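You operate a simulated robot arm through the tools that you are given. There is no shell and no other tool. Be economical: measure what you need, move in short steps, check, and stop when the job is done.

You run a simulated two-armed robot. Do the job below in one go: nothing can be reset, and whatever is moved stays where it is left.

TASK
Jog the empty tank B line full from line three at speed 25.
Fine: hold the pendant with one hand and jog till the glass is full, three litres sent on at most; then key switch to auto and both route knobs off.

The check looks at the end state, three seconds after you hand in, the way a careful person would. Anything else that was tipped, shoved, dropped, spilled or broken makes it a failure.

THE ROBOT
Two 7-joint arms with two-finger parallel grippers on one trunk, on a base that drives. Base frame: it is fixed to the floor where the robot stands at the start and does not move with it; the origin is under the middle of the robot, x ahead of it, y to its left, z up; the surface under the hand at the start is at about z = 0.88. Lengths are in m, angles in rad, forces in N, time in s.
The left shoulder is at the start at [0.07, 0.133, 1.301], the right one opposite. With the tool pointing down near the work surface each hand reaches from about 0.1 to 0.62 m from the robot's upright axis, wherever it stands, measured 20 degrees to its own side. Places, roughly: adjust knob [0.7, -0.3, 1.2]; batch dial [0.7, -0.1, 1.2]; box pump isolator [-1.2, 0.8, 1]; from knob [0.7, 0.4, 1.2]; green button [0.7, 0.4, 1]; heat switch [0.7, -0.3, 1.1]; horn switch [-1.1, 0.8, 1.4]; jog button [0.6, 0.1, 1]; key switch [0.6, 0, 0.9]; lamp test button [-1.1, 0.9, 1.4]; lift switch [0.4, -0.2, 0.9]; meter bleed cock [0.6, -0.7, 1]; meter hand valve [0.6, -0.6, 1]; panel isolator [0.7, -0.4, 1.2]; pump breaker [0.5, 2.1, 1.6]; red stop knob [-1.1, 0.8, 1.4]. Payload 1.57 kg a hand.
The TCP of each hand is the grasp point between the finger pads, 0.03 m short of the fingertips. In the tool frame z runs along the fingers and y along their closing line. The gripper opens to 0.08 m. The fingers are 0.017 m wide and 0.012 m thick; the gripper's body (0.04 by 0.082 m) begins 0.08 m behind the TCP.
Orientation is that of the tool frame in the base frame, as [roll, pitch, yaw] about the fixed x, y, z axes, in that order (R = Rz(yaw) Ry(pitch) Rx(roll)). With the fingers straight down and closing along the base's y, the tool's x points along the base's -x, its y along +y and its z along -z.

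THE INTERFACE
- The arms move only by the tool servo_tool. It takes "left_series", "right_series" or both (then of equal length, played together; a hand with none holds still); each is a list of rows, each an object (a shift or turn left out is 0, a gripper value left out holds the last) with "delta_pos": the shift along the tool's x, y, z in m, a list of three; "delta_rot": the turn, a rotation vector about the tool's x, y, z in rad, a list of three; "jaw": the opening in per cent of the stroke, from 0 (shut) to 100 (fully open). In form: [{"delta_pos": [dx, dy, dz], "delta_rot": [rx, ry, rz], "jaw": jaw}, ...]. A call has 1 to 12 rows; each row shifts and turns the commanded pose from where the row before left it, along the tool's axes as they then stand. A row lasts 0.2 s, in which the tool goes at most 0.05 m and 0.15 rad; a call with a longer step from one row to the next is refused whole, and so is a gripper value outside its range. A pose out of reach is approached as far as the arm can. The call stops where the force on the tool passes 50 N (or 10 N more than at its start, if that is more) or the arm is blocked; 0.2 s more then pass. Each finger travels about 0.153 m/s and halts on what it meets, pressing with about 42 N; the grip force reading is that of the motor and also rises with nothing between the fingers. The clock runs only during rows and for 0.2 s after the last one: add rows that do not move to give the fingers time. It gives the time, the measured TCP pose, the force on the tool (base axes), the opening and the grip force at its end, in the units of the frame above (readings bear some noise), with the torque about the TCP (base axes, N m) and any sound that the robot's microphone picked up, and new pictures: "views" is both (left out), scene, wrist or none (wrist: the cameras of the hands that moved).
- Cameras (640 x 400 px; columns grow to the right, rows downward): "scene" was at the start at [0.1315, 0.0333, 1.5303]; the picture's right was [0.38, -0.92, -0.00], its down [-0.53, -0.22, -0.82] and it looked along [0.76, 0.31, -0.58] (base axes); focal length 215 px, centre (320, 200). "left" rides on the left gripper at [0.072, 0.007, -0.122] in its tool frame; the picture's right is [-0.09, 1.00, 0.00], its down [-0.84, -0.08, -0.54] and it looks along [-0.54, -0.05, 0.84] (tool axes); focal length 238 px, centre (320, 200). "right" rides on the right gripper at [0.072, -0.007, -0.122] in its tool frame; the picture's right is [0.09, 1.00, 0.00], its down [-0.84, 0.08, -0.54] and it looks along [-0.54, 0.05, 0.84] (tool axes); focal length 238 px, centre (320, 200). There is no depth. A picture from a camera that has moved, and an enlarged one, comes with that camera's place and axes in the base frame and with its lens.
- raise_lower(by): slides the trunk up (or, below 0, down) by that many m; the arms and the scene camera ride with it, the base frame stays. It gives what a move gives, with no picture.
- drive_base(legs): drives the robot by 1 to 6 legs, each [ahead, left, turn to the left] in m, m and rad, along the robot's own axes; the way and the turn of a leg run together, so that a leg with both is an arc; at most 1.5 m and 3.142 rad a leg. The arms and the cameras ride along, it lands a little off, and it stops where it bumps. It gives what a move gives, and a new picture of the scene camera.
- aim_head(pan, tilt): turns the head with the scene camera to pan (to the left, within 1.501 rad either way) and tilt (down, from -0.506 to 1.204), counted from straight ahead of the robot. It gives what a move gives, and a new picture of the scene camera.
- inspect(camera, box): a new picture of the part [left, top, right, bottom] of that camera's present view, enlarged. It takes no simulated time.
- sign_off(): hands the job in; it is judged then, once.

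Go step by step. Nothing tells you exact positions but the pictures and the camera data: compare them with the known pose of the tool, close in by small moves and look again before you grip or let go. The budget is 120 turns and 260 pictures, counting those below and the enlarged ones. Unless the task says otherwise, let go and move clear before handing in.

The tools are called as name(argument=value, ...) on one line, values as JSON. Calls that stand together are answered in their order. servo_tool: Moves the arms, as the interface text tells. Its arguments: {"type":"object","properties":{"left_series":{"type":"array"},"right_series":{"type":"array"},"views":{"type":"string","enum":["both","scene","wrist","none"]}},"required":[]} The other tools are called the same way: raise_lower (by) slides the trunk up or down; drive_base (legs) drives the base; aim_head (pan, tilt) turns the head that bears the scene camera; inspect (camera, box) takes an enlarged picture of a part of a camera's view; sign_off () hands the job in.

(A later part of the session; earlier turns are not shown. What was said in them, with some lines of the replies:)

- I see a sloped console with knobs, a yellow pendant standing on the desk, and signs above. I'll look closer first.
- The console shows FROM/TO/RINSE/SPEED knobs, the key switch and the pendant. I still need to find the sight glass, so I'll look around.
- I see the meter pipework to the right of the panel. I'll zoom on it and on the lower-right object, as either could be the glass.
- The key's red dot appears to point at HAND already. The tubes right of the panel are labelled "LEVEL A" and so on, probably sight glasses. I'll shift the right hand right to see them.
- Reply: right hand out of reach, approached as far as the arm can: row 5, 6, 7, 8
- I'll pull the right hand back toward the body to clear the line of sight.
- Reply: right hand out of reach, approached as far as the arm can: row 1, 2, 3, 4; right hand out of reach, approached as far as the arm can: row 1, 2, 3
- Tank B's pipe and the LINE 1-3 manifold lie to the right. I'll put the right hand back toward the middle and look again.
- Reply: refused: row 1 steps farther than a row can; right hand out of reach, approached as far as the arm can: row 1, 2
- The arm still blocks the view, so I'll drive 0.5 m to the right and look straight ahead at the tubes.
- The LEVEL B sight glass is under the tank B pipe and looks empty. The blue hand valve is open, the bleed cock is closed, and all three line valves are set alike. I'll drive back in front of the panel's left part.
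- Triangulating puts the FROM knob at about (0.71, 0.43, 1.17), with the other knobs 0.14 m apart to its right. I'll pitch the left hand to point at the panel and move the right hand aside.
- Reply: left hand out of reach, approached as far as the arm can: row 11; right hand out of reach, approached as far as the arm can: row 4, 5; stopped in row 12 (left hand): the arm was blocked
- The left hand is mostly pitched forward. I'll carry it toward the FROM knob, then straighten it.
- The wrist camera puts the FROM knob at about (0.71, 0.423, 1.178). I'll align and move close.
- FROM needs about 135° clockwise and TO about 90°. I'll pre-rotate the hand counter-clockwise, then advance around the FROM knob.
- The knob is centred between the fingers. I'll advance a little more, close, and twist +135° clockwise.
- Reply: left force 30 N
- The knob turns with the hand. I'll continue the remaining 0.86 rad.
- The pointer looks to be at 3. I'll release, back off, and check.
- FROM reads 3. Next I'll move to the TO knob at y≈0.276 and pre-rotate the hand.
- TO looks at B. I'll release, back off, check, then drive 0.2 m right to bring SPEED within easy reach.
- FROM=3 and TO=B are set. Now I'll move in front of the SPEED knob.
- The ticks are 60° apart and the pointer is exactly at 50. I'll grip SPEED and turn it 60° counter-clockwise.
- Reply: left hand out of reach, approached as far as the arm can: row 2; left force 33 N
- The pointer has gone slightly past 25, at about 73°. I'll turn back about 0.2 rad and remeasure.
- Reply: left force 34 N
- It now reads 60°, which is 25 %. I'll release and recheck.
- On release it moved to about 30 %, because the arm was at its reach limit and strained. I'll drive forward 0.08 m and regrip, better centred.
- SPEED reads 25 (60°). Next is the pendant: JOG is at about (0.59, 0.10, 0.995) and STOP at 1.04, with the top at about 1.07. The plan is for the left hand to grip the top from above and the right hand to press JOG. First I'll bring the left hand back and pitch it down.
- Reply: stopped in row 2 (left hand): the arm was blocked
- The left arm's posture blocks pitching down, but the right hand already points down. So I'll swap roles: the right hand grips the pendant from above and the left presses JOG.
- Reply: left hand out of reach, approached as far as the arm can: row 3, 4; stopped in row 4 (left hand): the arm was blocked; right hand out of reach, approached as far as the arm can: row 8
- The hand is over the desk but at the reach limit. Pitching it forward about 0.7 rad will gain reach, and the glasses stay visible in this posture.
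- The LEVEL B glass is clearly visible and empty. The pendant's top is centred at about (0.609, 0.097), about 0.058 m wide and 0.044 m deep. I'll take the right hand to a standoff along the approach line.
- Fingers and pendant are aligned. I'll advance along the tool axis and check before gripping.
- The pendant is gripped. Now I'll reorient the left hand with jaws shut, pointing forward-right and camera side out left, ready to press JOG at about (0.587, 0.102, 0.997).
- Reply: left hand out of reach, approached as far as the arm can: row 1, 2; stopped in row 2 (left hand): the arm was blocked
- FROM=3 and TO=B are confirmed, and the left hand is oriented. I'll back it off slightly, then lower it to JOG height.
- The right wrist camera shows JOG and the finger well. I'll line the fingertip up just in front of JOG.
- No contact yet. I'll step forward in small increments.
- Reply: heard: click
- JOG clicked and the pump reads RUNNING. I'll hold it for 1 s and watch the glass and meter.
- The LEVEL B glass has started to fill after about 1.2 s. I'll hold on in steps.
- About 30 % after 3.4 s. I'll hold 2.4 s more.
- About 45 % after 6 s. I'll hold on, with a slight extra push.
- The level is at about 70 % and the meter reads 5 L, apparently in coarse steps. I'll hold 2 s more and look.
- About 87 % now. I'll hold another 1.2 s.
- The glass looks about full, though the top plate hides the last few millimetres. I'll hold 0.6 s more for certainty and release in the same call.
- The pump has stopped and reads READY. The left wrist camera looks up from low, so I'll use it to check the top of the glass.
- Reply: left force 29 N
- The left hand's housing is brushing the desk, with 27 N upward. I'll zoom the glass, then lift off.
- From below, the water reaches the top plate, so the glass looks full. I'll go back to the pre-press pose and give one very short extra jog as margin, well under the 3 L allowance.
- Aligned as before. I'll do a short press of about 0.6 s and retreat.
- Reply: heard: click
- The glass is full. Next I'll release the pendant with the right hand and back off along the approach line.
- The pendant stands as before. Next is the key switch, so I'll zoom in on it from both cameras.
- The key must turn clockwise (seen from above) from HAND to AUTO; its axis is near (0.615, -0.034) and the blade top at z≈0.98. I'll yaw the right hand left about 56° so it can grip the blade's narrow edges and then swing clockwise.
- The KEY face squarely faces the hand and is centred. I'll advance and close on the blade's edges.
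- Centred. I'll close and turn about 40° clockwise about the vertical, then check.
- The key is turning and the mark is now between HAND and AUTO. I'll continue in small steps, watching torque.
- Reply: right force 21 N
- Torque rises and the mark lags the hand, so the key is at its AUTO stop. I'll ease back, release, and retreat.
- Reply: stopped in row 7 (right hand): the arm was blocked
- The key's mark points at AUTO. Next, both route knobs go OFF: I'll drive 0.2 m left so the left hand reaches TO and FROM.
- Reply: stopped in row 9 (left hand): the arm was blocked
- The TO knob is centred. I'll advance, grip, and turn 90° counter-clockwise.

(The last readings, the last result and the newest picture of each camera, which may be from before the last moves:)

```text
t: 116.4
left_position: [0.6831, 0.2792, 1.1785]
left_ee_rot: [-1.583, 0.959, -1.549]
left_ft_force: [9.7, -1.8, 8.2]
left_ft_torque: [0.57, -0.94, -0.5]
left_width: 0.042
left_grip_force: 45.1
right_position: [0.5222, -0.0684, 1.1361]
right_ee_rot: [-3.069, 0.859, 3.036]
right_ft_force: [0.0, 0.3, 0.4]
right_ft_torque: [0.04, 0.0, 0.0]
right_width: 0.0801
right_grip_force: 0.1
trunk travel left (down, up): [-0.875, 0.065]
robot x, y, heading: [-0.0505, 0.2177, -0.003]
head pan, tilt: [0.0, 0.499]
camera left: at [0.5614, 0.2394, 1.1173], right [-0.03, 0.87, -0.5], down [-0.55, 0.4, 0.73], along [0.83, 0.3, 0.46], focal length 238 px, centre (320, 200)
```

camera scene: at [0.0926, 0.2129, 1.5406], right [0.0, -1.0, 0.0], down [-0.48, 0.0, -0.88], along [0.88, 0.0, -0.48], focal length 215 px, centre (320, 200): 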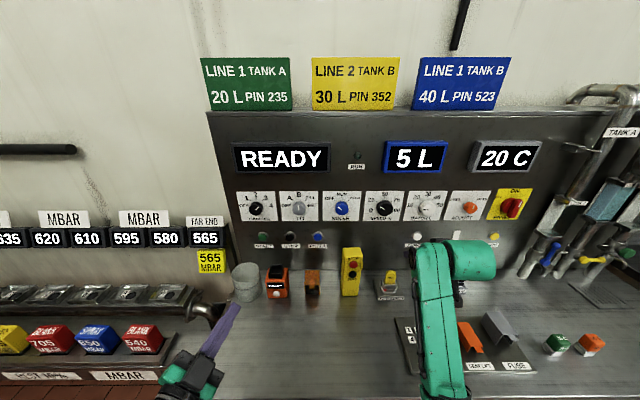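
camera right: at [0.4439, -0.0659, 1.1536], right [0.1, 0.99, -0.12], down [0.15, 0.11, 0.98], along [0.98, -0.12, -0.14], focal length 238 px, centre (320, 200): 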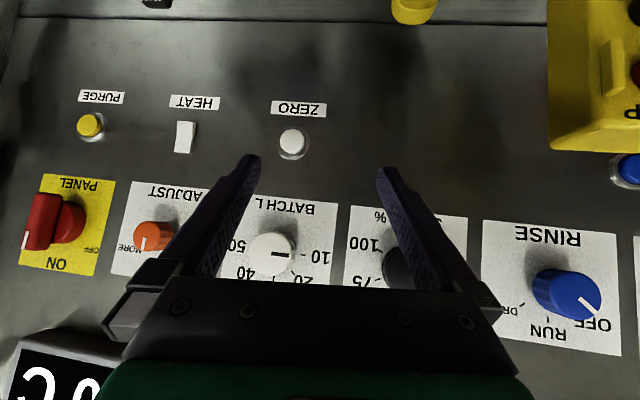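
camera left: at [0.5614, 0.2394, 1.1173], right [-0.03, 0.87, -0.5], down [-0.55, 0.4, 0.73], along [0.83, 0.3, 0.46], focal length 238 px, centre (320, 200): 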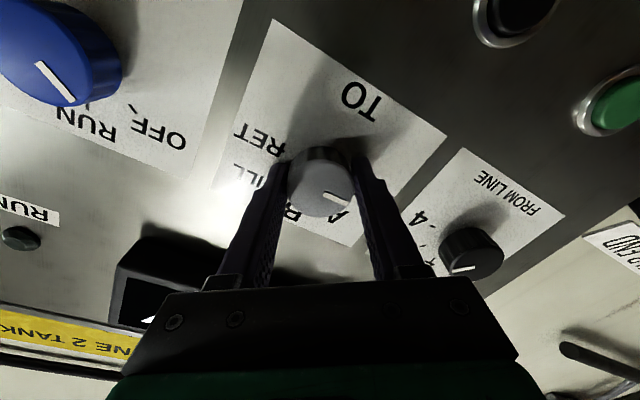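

servo_tool(left_series=[{"jaw": 100}, {"jaw": 100}, {"delta_pos": [0, 0, -0.03]}, {"delta_pos": [0, 0, -0.03]}, {}], views="wrist")

inspect(camera="scene", box=[220, 170, 420, 295])

```text
t: 117.6
left_position: [0.6269, 0.2889, 1.1919]
left_ee_rot: [-1.541, 0.973, -1.498]
left_ft_force: [-0.8, -0.8, 0.6]
left_ft_torque: [0.0, -0.01, 0.02]
left_width: 0.0801
left_grip_force: 0.1
right_position: [0.5232, -0.0675, 1.1359]
right_ee_rot: [-3.066, 0.858, 3.036]
right_ft_force: [0.4, 0.6, 0.0]
right_ft_torque: [0.0, -0.01, 0.0]
right_width: 0.0801
right_grip_force: 0.1
trunk travel left (down, up): [-0.875, 0.065]
robot x, y, heading: [-0.0513, 0.2164, -0.004]
head pan, tilt: [0.0, 0.499]
camera left: at [0.5079, 0.2494, 1.1277], right [-0.04, 0.87, -0.48], down [-0.57, 0.38, 0.73], along [0.82, 0.3, 0.49], focal length 238 px, centre (320, 200)
```

left: 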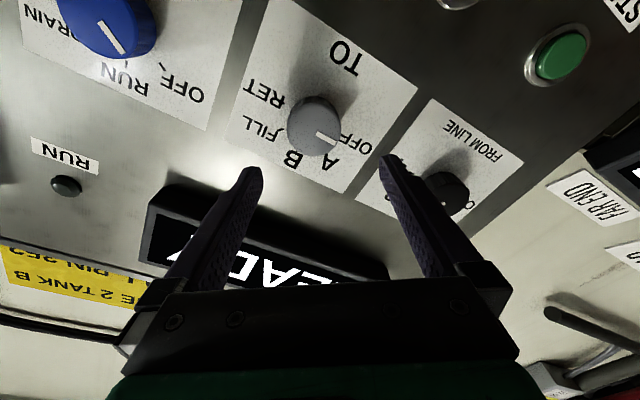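

```text
3.20 times, centred on (320, 232) of scene
camera zoom: at [0.0937, 0.2163, 1.5405], right [0.0, -1.0, 0.0], down [-0.48, 0.0, -0.88], along [0.88, 0.0, -0.48], focal length 687 px, centre (320, 96)
```

zoom: 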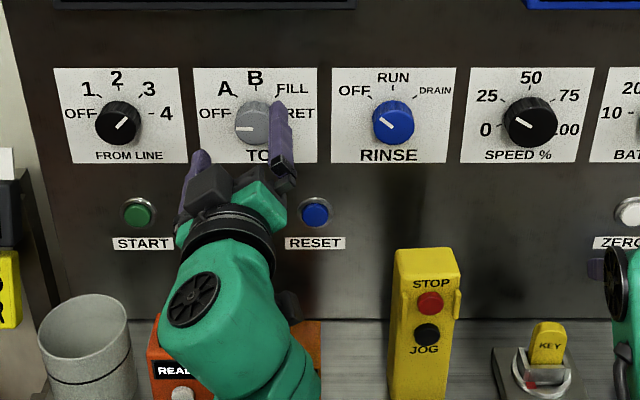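

TO reads OFF. Next I'll move to FROM and pre-rotate clockwise.

servo_tool(left_series=[{"delta_pos": [-0.0215, 0.0381, -0.003]}, {"delta_pos": [-0.0215, 0.0381, -0.003]}, {"delta_pos": [-0.0215, 0.0381, -0.003]}, {"delta_rot": [0, 0, 0.148]}, {"delta_rot": [0, 0, 0.148]}, {"delta_rot": [0, 0, 0.148]}, {"delta_rot": [0, 0, 0.148]}, {"delta_rot": [0, 0, 0.148]}, {"delta_rot": [0, 0, 0.148]}, {"delta_rot": [0, 0, 0.148]}, {"delta_rot": [0, 0, 0.148]}, {"delta_rot": [0, 0, 0.148]}], views="none")

servo_tool(left_series=[{"delta_rot": [0, 0, 0.14]}, {"delta_rot": [0, 0, 0.14]}, {"delta_rot": [0, 0, 0.14]}, {}], views="wrist")

```text
t: 120.2
left_position: [0.6075, 0.4085, 1.1674]
left_ee_rot: [1.581, 0.848, 1.614]
left_ft_force: [0.2, -0.1, 0.3]
left_ft_torque: [-0.02, 0.0, 0.02]
left_width: 0.08
left_grip_force: 0.0
right_position: [0.5221, -0.068, 1.1363]
right_ee_rot: [-3.068, 0.863, 3.038]
right_ft_force: [-0.4, 0.2, -0.1]
right_ft_torque: [-0.02, -0.02, 0.04]
right_width: 0.0803
right_grip_force: 0.0
trunk travel left (down, up): [-0.875, 0.065]
robot x, y, heading: [-0.0515, 0.2136, -0.005]
head pan, tilt: [0.0, 0.499]
```

```text
t: 121.2
left_position: [0.6076, 0.4093, 1.1663]
left_ee_rot: [1.577, 0.43, 1.608]
left_ft_force: [0.2, 0.0, -0.2]
left_ft_torque: [0.04, -0.02, 0.0]
left_width: 0.08
left_grip_force: 0.0
right_position: [0.5206, -0.0682, 1.137]
right_ee_rot: [-3.067, 0.86, 3.038]
right_ft_force: [0.2, -0.2, 0.3]
right_ft_torque: [0.01, 0.0, -0.03]
right_width: 0.0799
right_grip_force: 0.1
trunk travel left (down, up): [-0.875, 0.065]
robot x, y, heading: [-0.0501, 0.2166, -0.004]
head pan, tilt: [0.0, 0.499]
camera left: at [0.4836, 0.4728, 1.1443], right [-0.01, 0.33, 0.94], down [-0.51, -0.81, 0.28], along [0.86, -0.48, 0.17], focal length 238 px, centre (320, 200)
```

left: 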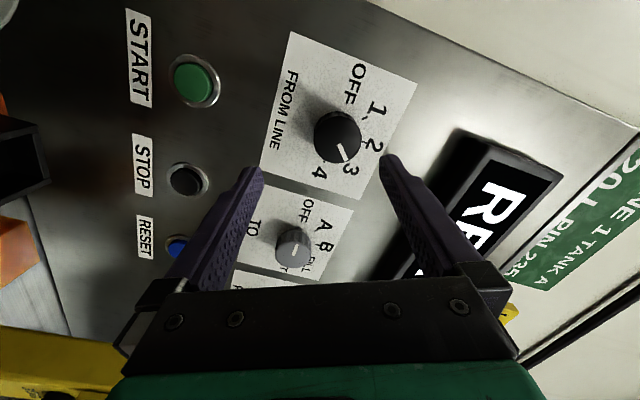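

servo_tool(left_series=[{"delta_pos": [0.0012, 0.0165, 0.035]}, {}], views="wrist")

```text
t: 121.8
left_position: [0.6419, 0.4173, 1.1813]
left_ee_rot: [1.578, 0.431, 1.608]
left_ft_force: [-0.3, 0.2, -0.1]
left_ft_torque: [0.01, 0.01, 0.01]
left_width: 0.0802
left_grip_force: 0.1
right_position: [0.5211, -0.0683, 1.1369]
right_ee_rot: [-3.067, 0.86, 3.037]
right_ft_force: [0.2, 0.3, 0.0]
right_ft_torque: [0.01, -0.01, 0.01]
right_width: 0.0802
right_grip_force: 0.1
trunk travel left (down, up): [-0.875, 0.065]
robot x, y, heading: [-0.0479, 0.2177, -0.008]
head pan, tilt: [0.0, 0.499]
camera left: at [0.5173, 0.4818, 1.1584], right [-0.01, 0.33, 0.94], down [-0.51, -0.81, 0.28], along [0.86, -0.48, 0.17], focal length 238 px, centre (320, 200)
```

left: 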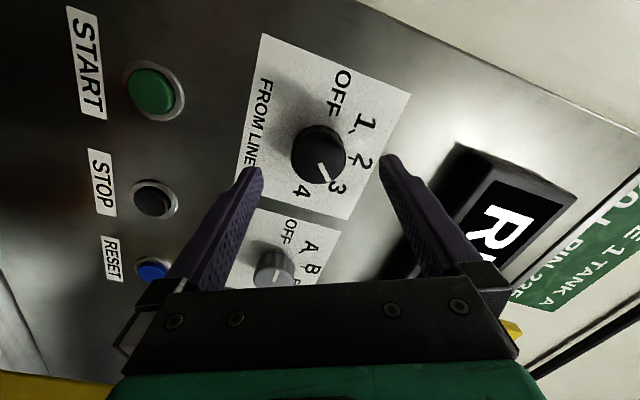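

Centred on FROM. I'll advance, grip, and turn 135° counter-clockwise.

servo_tool(left_series=[{"delta_pos": [0, 0, 0.04]}, {"jaw": 0}, {"jaw": 0}, {"delta_rot": [0, 0, -0.15]}, {"delta_rot": [0, 0, -0.15]}, {"delta_rot": [0, 0, -0.15]}, {"delta_rot": [0, 0, -0.15]}, {"delta_rot": [0, 0, -0.15]}, {"delta_rot": [0, 0, -0.15]}, {"delta_rot": [0, 0, -0.15]}, {"delta_rot": [0, 0, -0.15]}, {"delta_rot": [0, 0, -0.15]}], views="none")

servo_tool(left_series=[{"delta_rot": [0, 0, -0.146]}, {"delta_rot": [0, 0, -0.146]}, {"delta_rot": [0, 0, -0.146]}, {"delta_rot": [0, 0, -0.146]}, {"delta_rot": [0, 0, -0.146]}, {"delta_rot": [0, 0, -0.146]}, {"delta_rot": [0, 0, -0.13]}, {}], views="wrist")

```text
t: 124.4
left_position: [0.6837, 0.4199, 1.1804]
left_ee_rot: [-1.604, 1.357, -1.569]
left_ft_force: [2.6, 4.2, 3.7]
left_ft_torque: [0.01, 0.53, -1.0]
left_width: 0.0417
left_grip_force: 45.4
right_position: [0.5214, -0.0672, 1.1362]
right_ee_rot: [-3.064, 0.862, 3.039]
right_ft_force: [-0.4, 0.5, 0.5]
right_ft_torque: [0.01, 0.02, 0.03]
right_width: 0.0798
right_grip_force: 0.1
trunk travel left (down, up): [-0.875, 0.065]
robot x, y, heading: [-0.0488, 0.2132, -0.001]
head pan, tilt: [0.0, 0.499]
```

```text
t: 126.2
left_position: [0.6834, 0.4222, 1.1822]
left_ee_rot: [-1.585, 0.389, -1.526]
left_ft_force: [-15.0, -32.7, -22.5]
left_ft_torque: [0.2, -0.86, -1.07]
left_width: 0.0412
left_grip_force: 44.8
right_position: [0.5201, -0.0784, 1.1347]
right_ee_rot: [-3.08, 0.858, 3.026]
right_ft_force: [0.3, 0.6, -0.2]
right_ft_torque: [-0.02, -0.03, 0.0]
right_width: 0.0801
right_grip_force: 0.0
trunk travel left (down, up): [-0.875, 0.065]
robot x, y, heading: [-0.0452, 0.2162, -0.005]
head pan, tilt: [0.0, 0.499]
camera left: at [0.564, 0.3534, 1.1497], right [-0.03, 0.46, -0.89], down [-0.57, 0.72, 0.39], along [0.82, 0.52, 0.24], focal length 238 px, centre (320, 200)
```

left: 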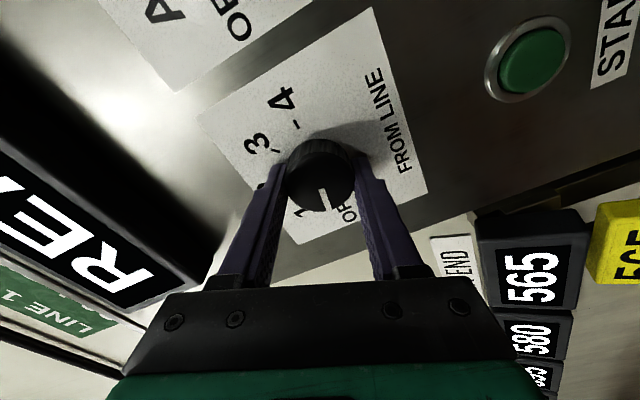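

servo_tool(left_series=[{"jaw": 100}, {"jaw": 100}, {"delta_pos": [0, 0, -0.04]}, {"delta_pos": [0, 0, -0.04]}, {"delta_pos": [0, 0, -0.04]}, {"delta_pos": [0, 0, -0.04]}, {}], views="scene")

inspect(camera="scene", box=[220, 170, 420, 295])

```text
t: 127.3
left_position: [0.6021, 0.4723, 1.2256]
left_ee_rot: [-1.488, 0.489, -1.43]
left_ft_force: [0.7, 0.6, 0.6]
left_ft_torque: [0.0, -0.01, -0.03]
left_width: 0.0796
left_grip_force: 0.0
right_position: [0.52, -0.0672, 1.1382]
right_ee_rot: [-3.067, 0.86, 3.038]
right_ft_force: [-0.6, 0.4, 0.2]
right_ft_torque: [-0.02, 0.01, -0.01]
right_width: 0.0797
right_grip_force: 0.0
trunk travel left (down, up): [-0.875, 0.065]
robot x, y, heading: [-0.0483, 0.2183, -0.004]
head pan, tilt: [0.0, 0.499]
stopped in row 5 (left hand): the arm was blocked; the commanded pose is now the measured one
camera scene: at [0.0902, 0.2164, 1.5409], right [0.0, -1.0, 0.0], down [-0.48, 0.0, -0.88], along [0.88, 0.0, -0.48], focal length 215 px, centre (320, 200)
```

scene: 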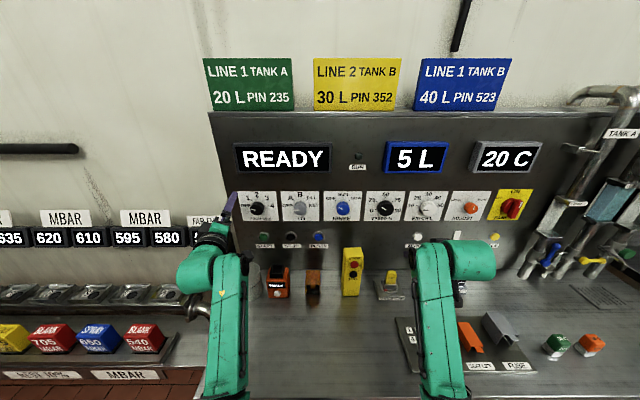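

```text
3.20 times, centred on (320, 232) of scene
camera zoom: at [0.0902, 0.2164, 1.5409], right [0.0, -1.0, 0.0], down [-0.48, 0.0, -0.88], along [0.88, 0.0, -0.48], focal length 687 px, centre (320, 96)
```

zoom: 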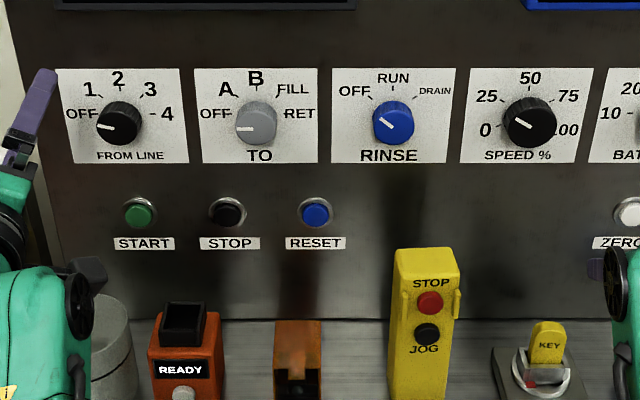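

inspect(camera="scene", box=[230, 185, 310, 235])

inspect(camera="left", box=[200, 0, 440, 200])

```text
8.00 times, centred on (270, 210) of scene
camera zoom: at [0.0902, 0.2164, 1.5409], right [0.0, -1.0, 0.0], down [-0.48, 0.0, -0.88], along [0.88, 0.0, -0.48], focal length 1718 px, centre (720, 120)
```

zoom: 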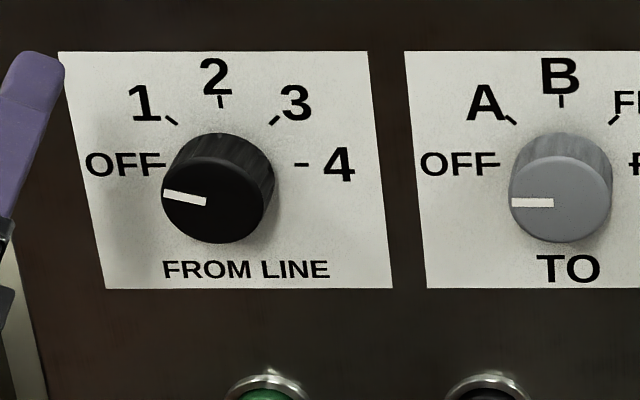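

```text
2.00 times, centred on (320, 100) of left
camera zoom: at [0.4896, 0.4006, 1.177], right [0.01, 0.55, -0.83], down [-0.64, 0.64, 0.42], along [0.77, 0.53, 0.36], focal length 477 px, centre (320, 400)
```

zoom: 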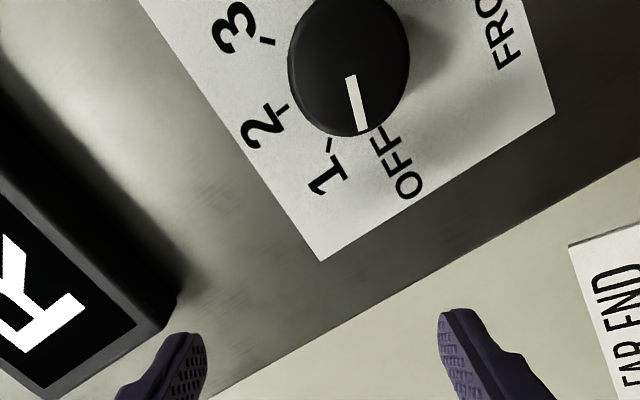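

TO is exactly OFF, but FROM is about 11° short of its OFF mark. I'll regrip it at a comfortable wrist angle and finish the turn.

servo_tool(left_series=[{"delta_rot": [0.0054, 0.025, 0.135]}, {"delta_rot": [0.0054, 0.025, 0.135]}, {"delta_rot": [0.0054, 0.025, 0.135]}, {"delta_rot": [0.0054, 0.025, 0.135]}, {"delta_rot": [0.0054, 0.025, 0.135]}, {"delta_pos": [0.031, -0.0152, 0.0215]}, {"delta_pos": [0.031, -0.0152, 0.0215]}, {}], views="wrist")

```text
t: 129.1
left_position: [0.6479, 0.4218, 1.1791]
left_ee_rot: [-1.569, 1.168, -1.572]
left_ft_force: [-0.4, 0.0, 0.5]
left_ft_torque: [-0.03, -0.01, -0.02]
left_width: 0.0799
left_grip_force: 0.1
right_position: [0.5212, -0.0679, 1.1374]
right_ee_rot: [-3.065, 0.861, 3.04]
right_ft_force: [-0.3, 0.3, -0.7]
right_ft_torque: [-0.01, 0.0, -0.02]
right_width: 0.0799
right_grip_force: 0.1
trunk travel left (down, up): [-0.875, 0.065]
robot x, y, heading: [-0.0466, 0.2153, -0.002]
head pan, tilt: [0.0, 0.499]
camera left: at [0.526, 0.3998, 1.1102], right [0.0, 0.95, -0.31], down [-0.54, 0.26, 0.8], along [0.84, 0.16, 0.52], focal length 238 px, centre (320, 200)
```

left: 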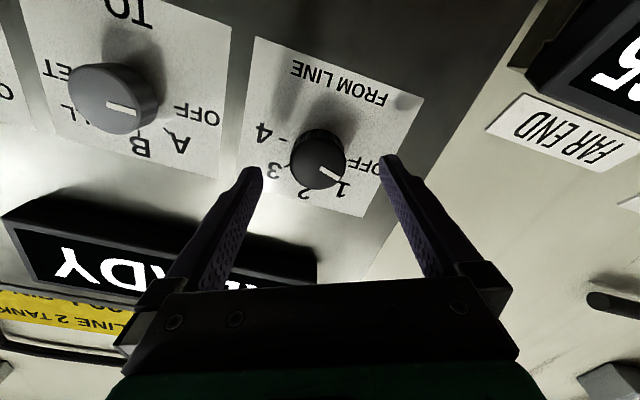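

servo_tool(left_series=[{"delta_pos": [0, 0.0, 0.034]}, {"jaw": 0}, {"jaw": 0}, {"delta_rot": [0, 0, -0.12]}, {"delta_rot": [0, 0, -0.12]}, {}], views="none")

inspect(camera="scene", box=[230, 185, 310, 235])

servo_tool(left_series=[{"jaw": 100}, {"jaw": 100}, {"delta_pos": [0, 0, -0.04]}, {"delta_pos": [0, 0, -0.03]}, {}], views="none")

inspect(camera="scene", box=[230, 185, 310, 235])

```text
t: 130.5
left_position: [0.685, 0.4168, 1.1781]
left_ee_rot: [-1.571, 0.927, -1.574]
left_ft_force: [12.4, -0.2, 6.6]
left_ft_torque: [0.0, 0.75, -0.4]
left_width: 0.0415
left_grip_force: 44.7
right_position: [0.5238, -0.069, 1.1355]
right_ee_rot: [-3.069, 0.857, 3.038]
right_ft_force: [-0.3, 0.1, 0.1]
right_ft_torque: [-0.01, 0.0, -0.03]
right_width: 0.0802
right_grip_force: 0.1
trunk travel left (down, up): [-0.875, 0.065]
robot x, y, heading: [-0.0503, 0.2184, -0.001]
head pan, tilt: [0.0, 0.499]
```

```text
8.00 times, centred on (270, 210) of scene
camera zoom: at [0.0962, 0.215, 1.5404], right [0.0, -1.0, 0.0], down [-0.48, 0.0, -0.88], along [0.88, 0.0, -0.48], focal length 1718 px, centre (720, 120)
```

zoom: 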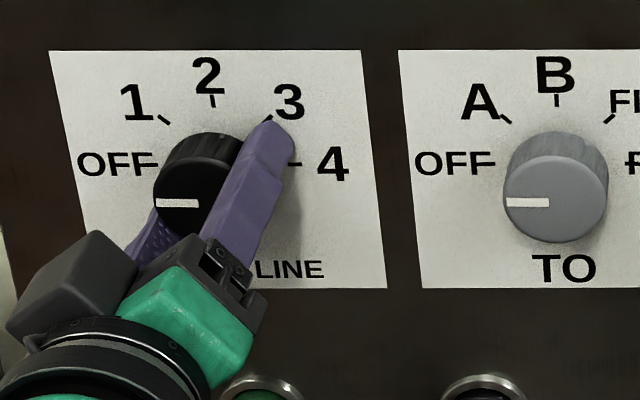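

```text
t: 131.7
left_position: [0.6121, 0.4295, 1.1954]
left_ee_rot: [-1.525, 0.948, -1.518]
left_ft_force: [0.8, 0.0, 0.0]
left_ft_torque: [0.01, 0.0, 0.0]
left_width: 0.0799
left_grip_force: 0.0
right_position: [0.5224, -0.0665, 1.1364]
right_ee_rot: [-3.067, 0.858, 3.038]
right_ft_force: [-0.5, -0.4, -0.7]
right_ft_torque: [0.0, -0.02, -0.01]
right_width: 0.0801
right_grip_force: 0.0
trunk travel left (down, up): [-0.875, 0.065]
robot x, y, heading: [-0.0493, 0.2155, -0.0]
head pan, tilt: [0.0, 0.499]
```

```text
8.00 times, centred on (270, 210) of scene
camera zoom: at [0.0942, 0.2159, 1.5405], right [0.0, -1.0, 0.0], down [-0.48, 0.0, -0.88], along [0.88, 0.0, -0.48], focal length 1718 px, centre (720, 120)
```

zoom: 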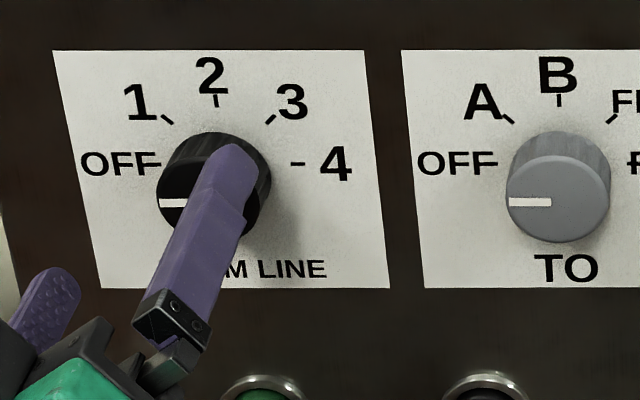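

Both knobs are exactly at OFF. I'll back the hands and robot clear and do a final check of the scene, the glass, and the key.

drive_base(legs=[[-0.2, -0.1, 0]])

inspect(camera="scene", box=[200, 130, 440, 290])

inspect(camera="scene", box=[440, 100, 640, 300])

```text
t: 133.4
left_position: [0.4104, 0.3311, 1.1887]
left_ee_rot: [-1.538, 0.952, -1.53]
left_ft_force: [0.0, 0.3, -0.2]
left_ft_torque: [-0.02, -0.03, -0.03]
left_width: 0.0799
left_grip_force: 0.0
right_position: [0.3231, -0.1655, 1.1355]
right_ee_rot: [-3.065, 0.859, 3.042]
right_ft_force: [0.2, -0.6, 1.2]
right_ft_torque: [0.01, -0.02, 0.0]
right_width: 0.0797
right_grip_force: 0.2
trunk travel left (down, up): [-0.875, 0.065]
robot x, y, heading: [-0.2477, 0.1162, -0.0]
head pan, tilt: [0.0, 0.499]
camera scene: at [-0.1066, 0.1177, 1.5404], right [0.0, -1.0, 0.0], down [-0.48, 0.0, -0.88], along [0.88, 0.0, -0.48], focal length 215 px, centre (320, 200)
```

scene: 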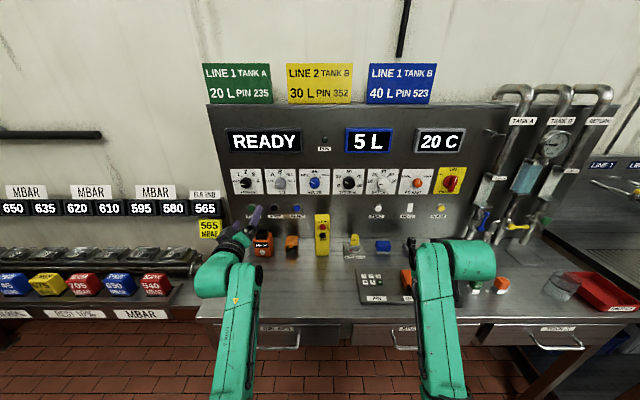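

```text
2.50 times, centred on (320, 210) of scene
camera zoom: at [-0.1066, 0.1177, 1.5404], right [0.0, -1.0, 0.0], down [-0.48, 0.0, -0.88], along [0.88, 0.0, -0.48], focal length 537 px, centre (320, 175)
```

zoom: 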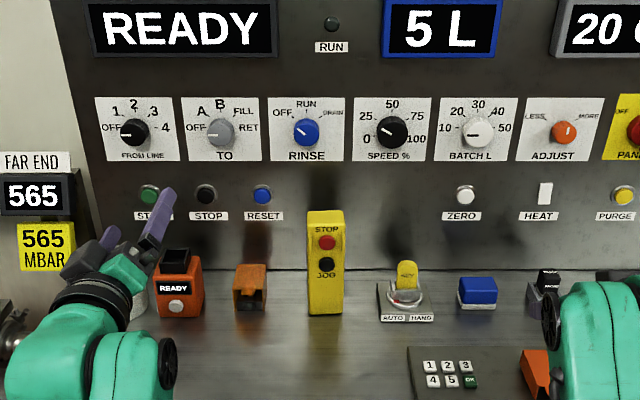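

```text
2.00 times, centred on (540, 200) of scene
camera zoom: at [-0.1066, 0.1177, 1.5404], right [0.0, -1.0, 0.0], down [-0.48, 0.0, -0.88], along [0.88, 0.0, -0.48], focal length 430 px, centre (-120, 200)
```

zoom: 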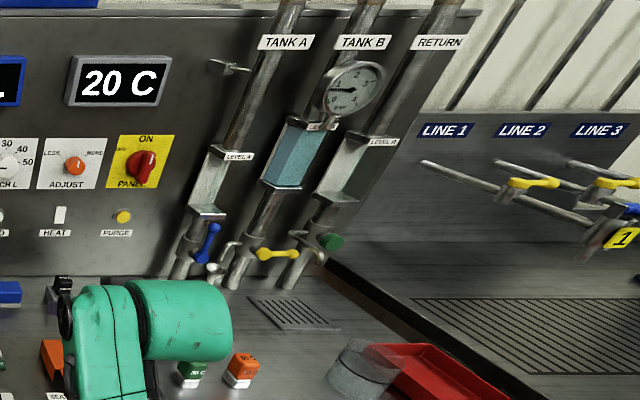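

The glass is full, the key is in AUTO, both route knobs are OFF, SPEED is at 25, the pendant is standing, and both hands are clear. I'll hand in.

sign_off()

```text
The job is handed in.
```

The tank B line is jogged full from line three at speed 25, with the key switch in AUTO and both route knobs OFF. The pendant is standing where it was, and nothing else looked moved or spilled when I handed in.

I added a jog of about half a second at the end to be sure the glass was full. From the jog time I estimate well under 3 L went on past full. The litre meter only moves in coarse steps and read 5 L in total, so I couldn't read that amount directly.
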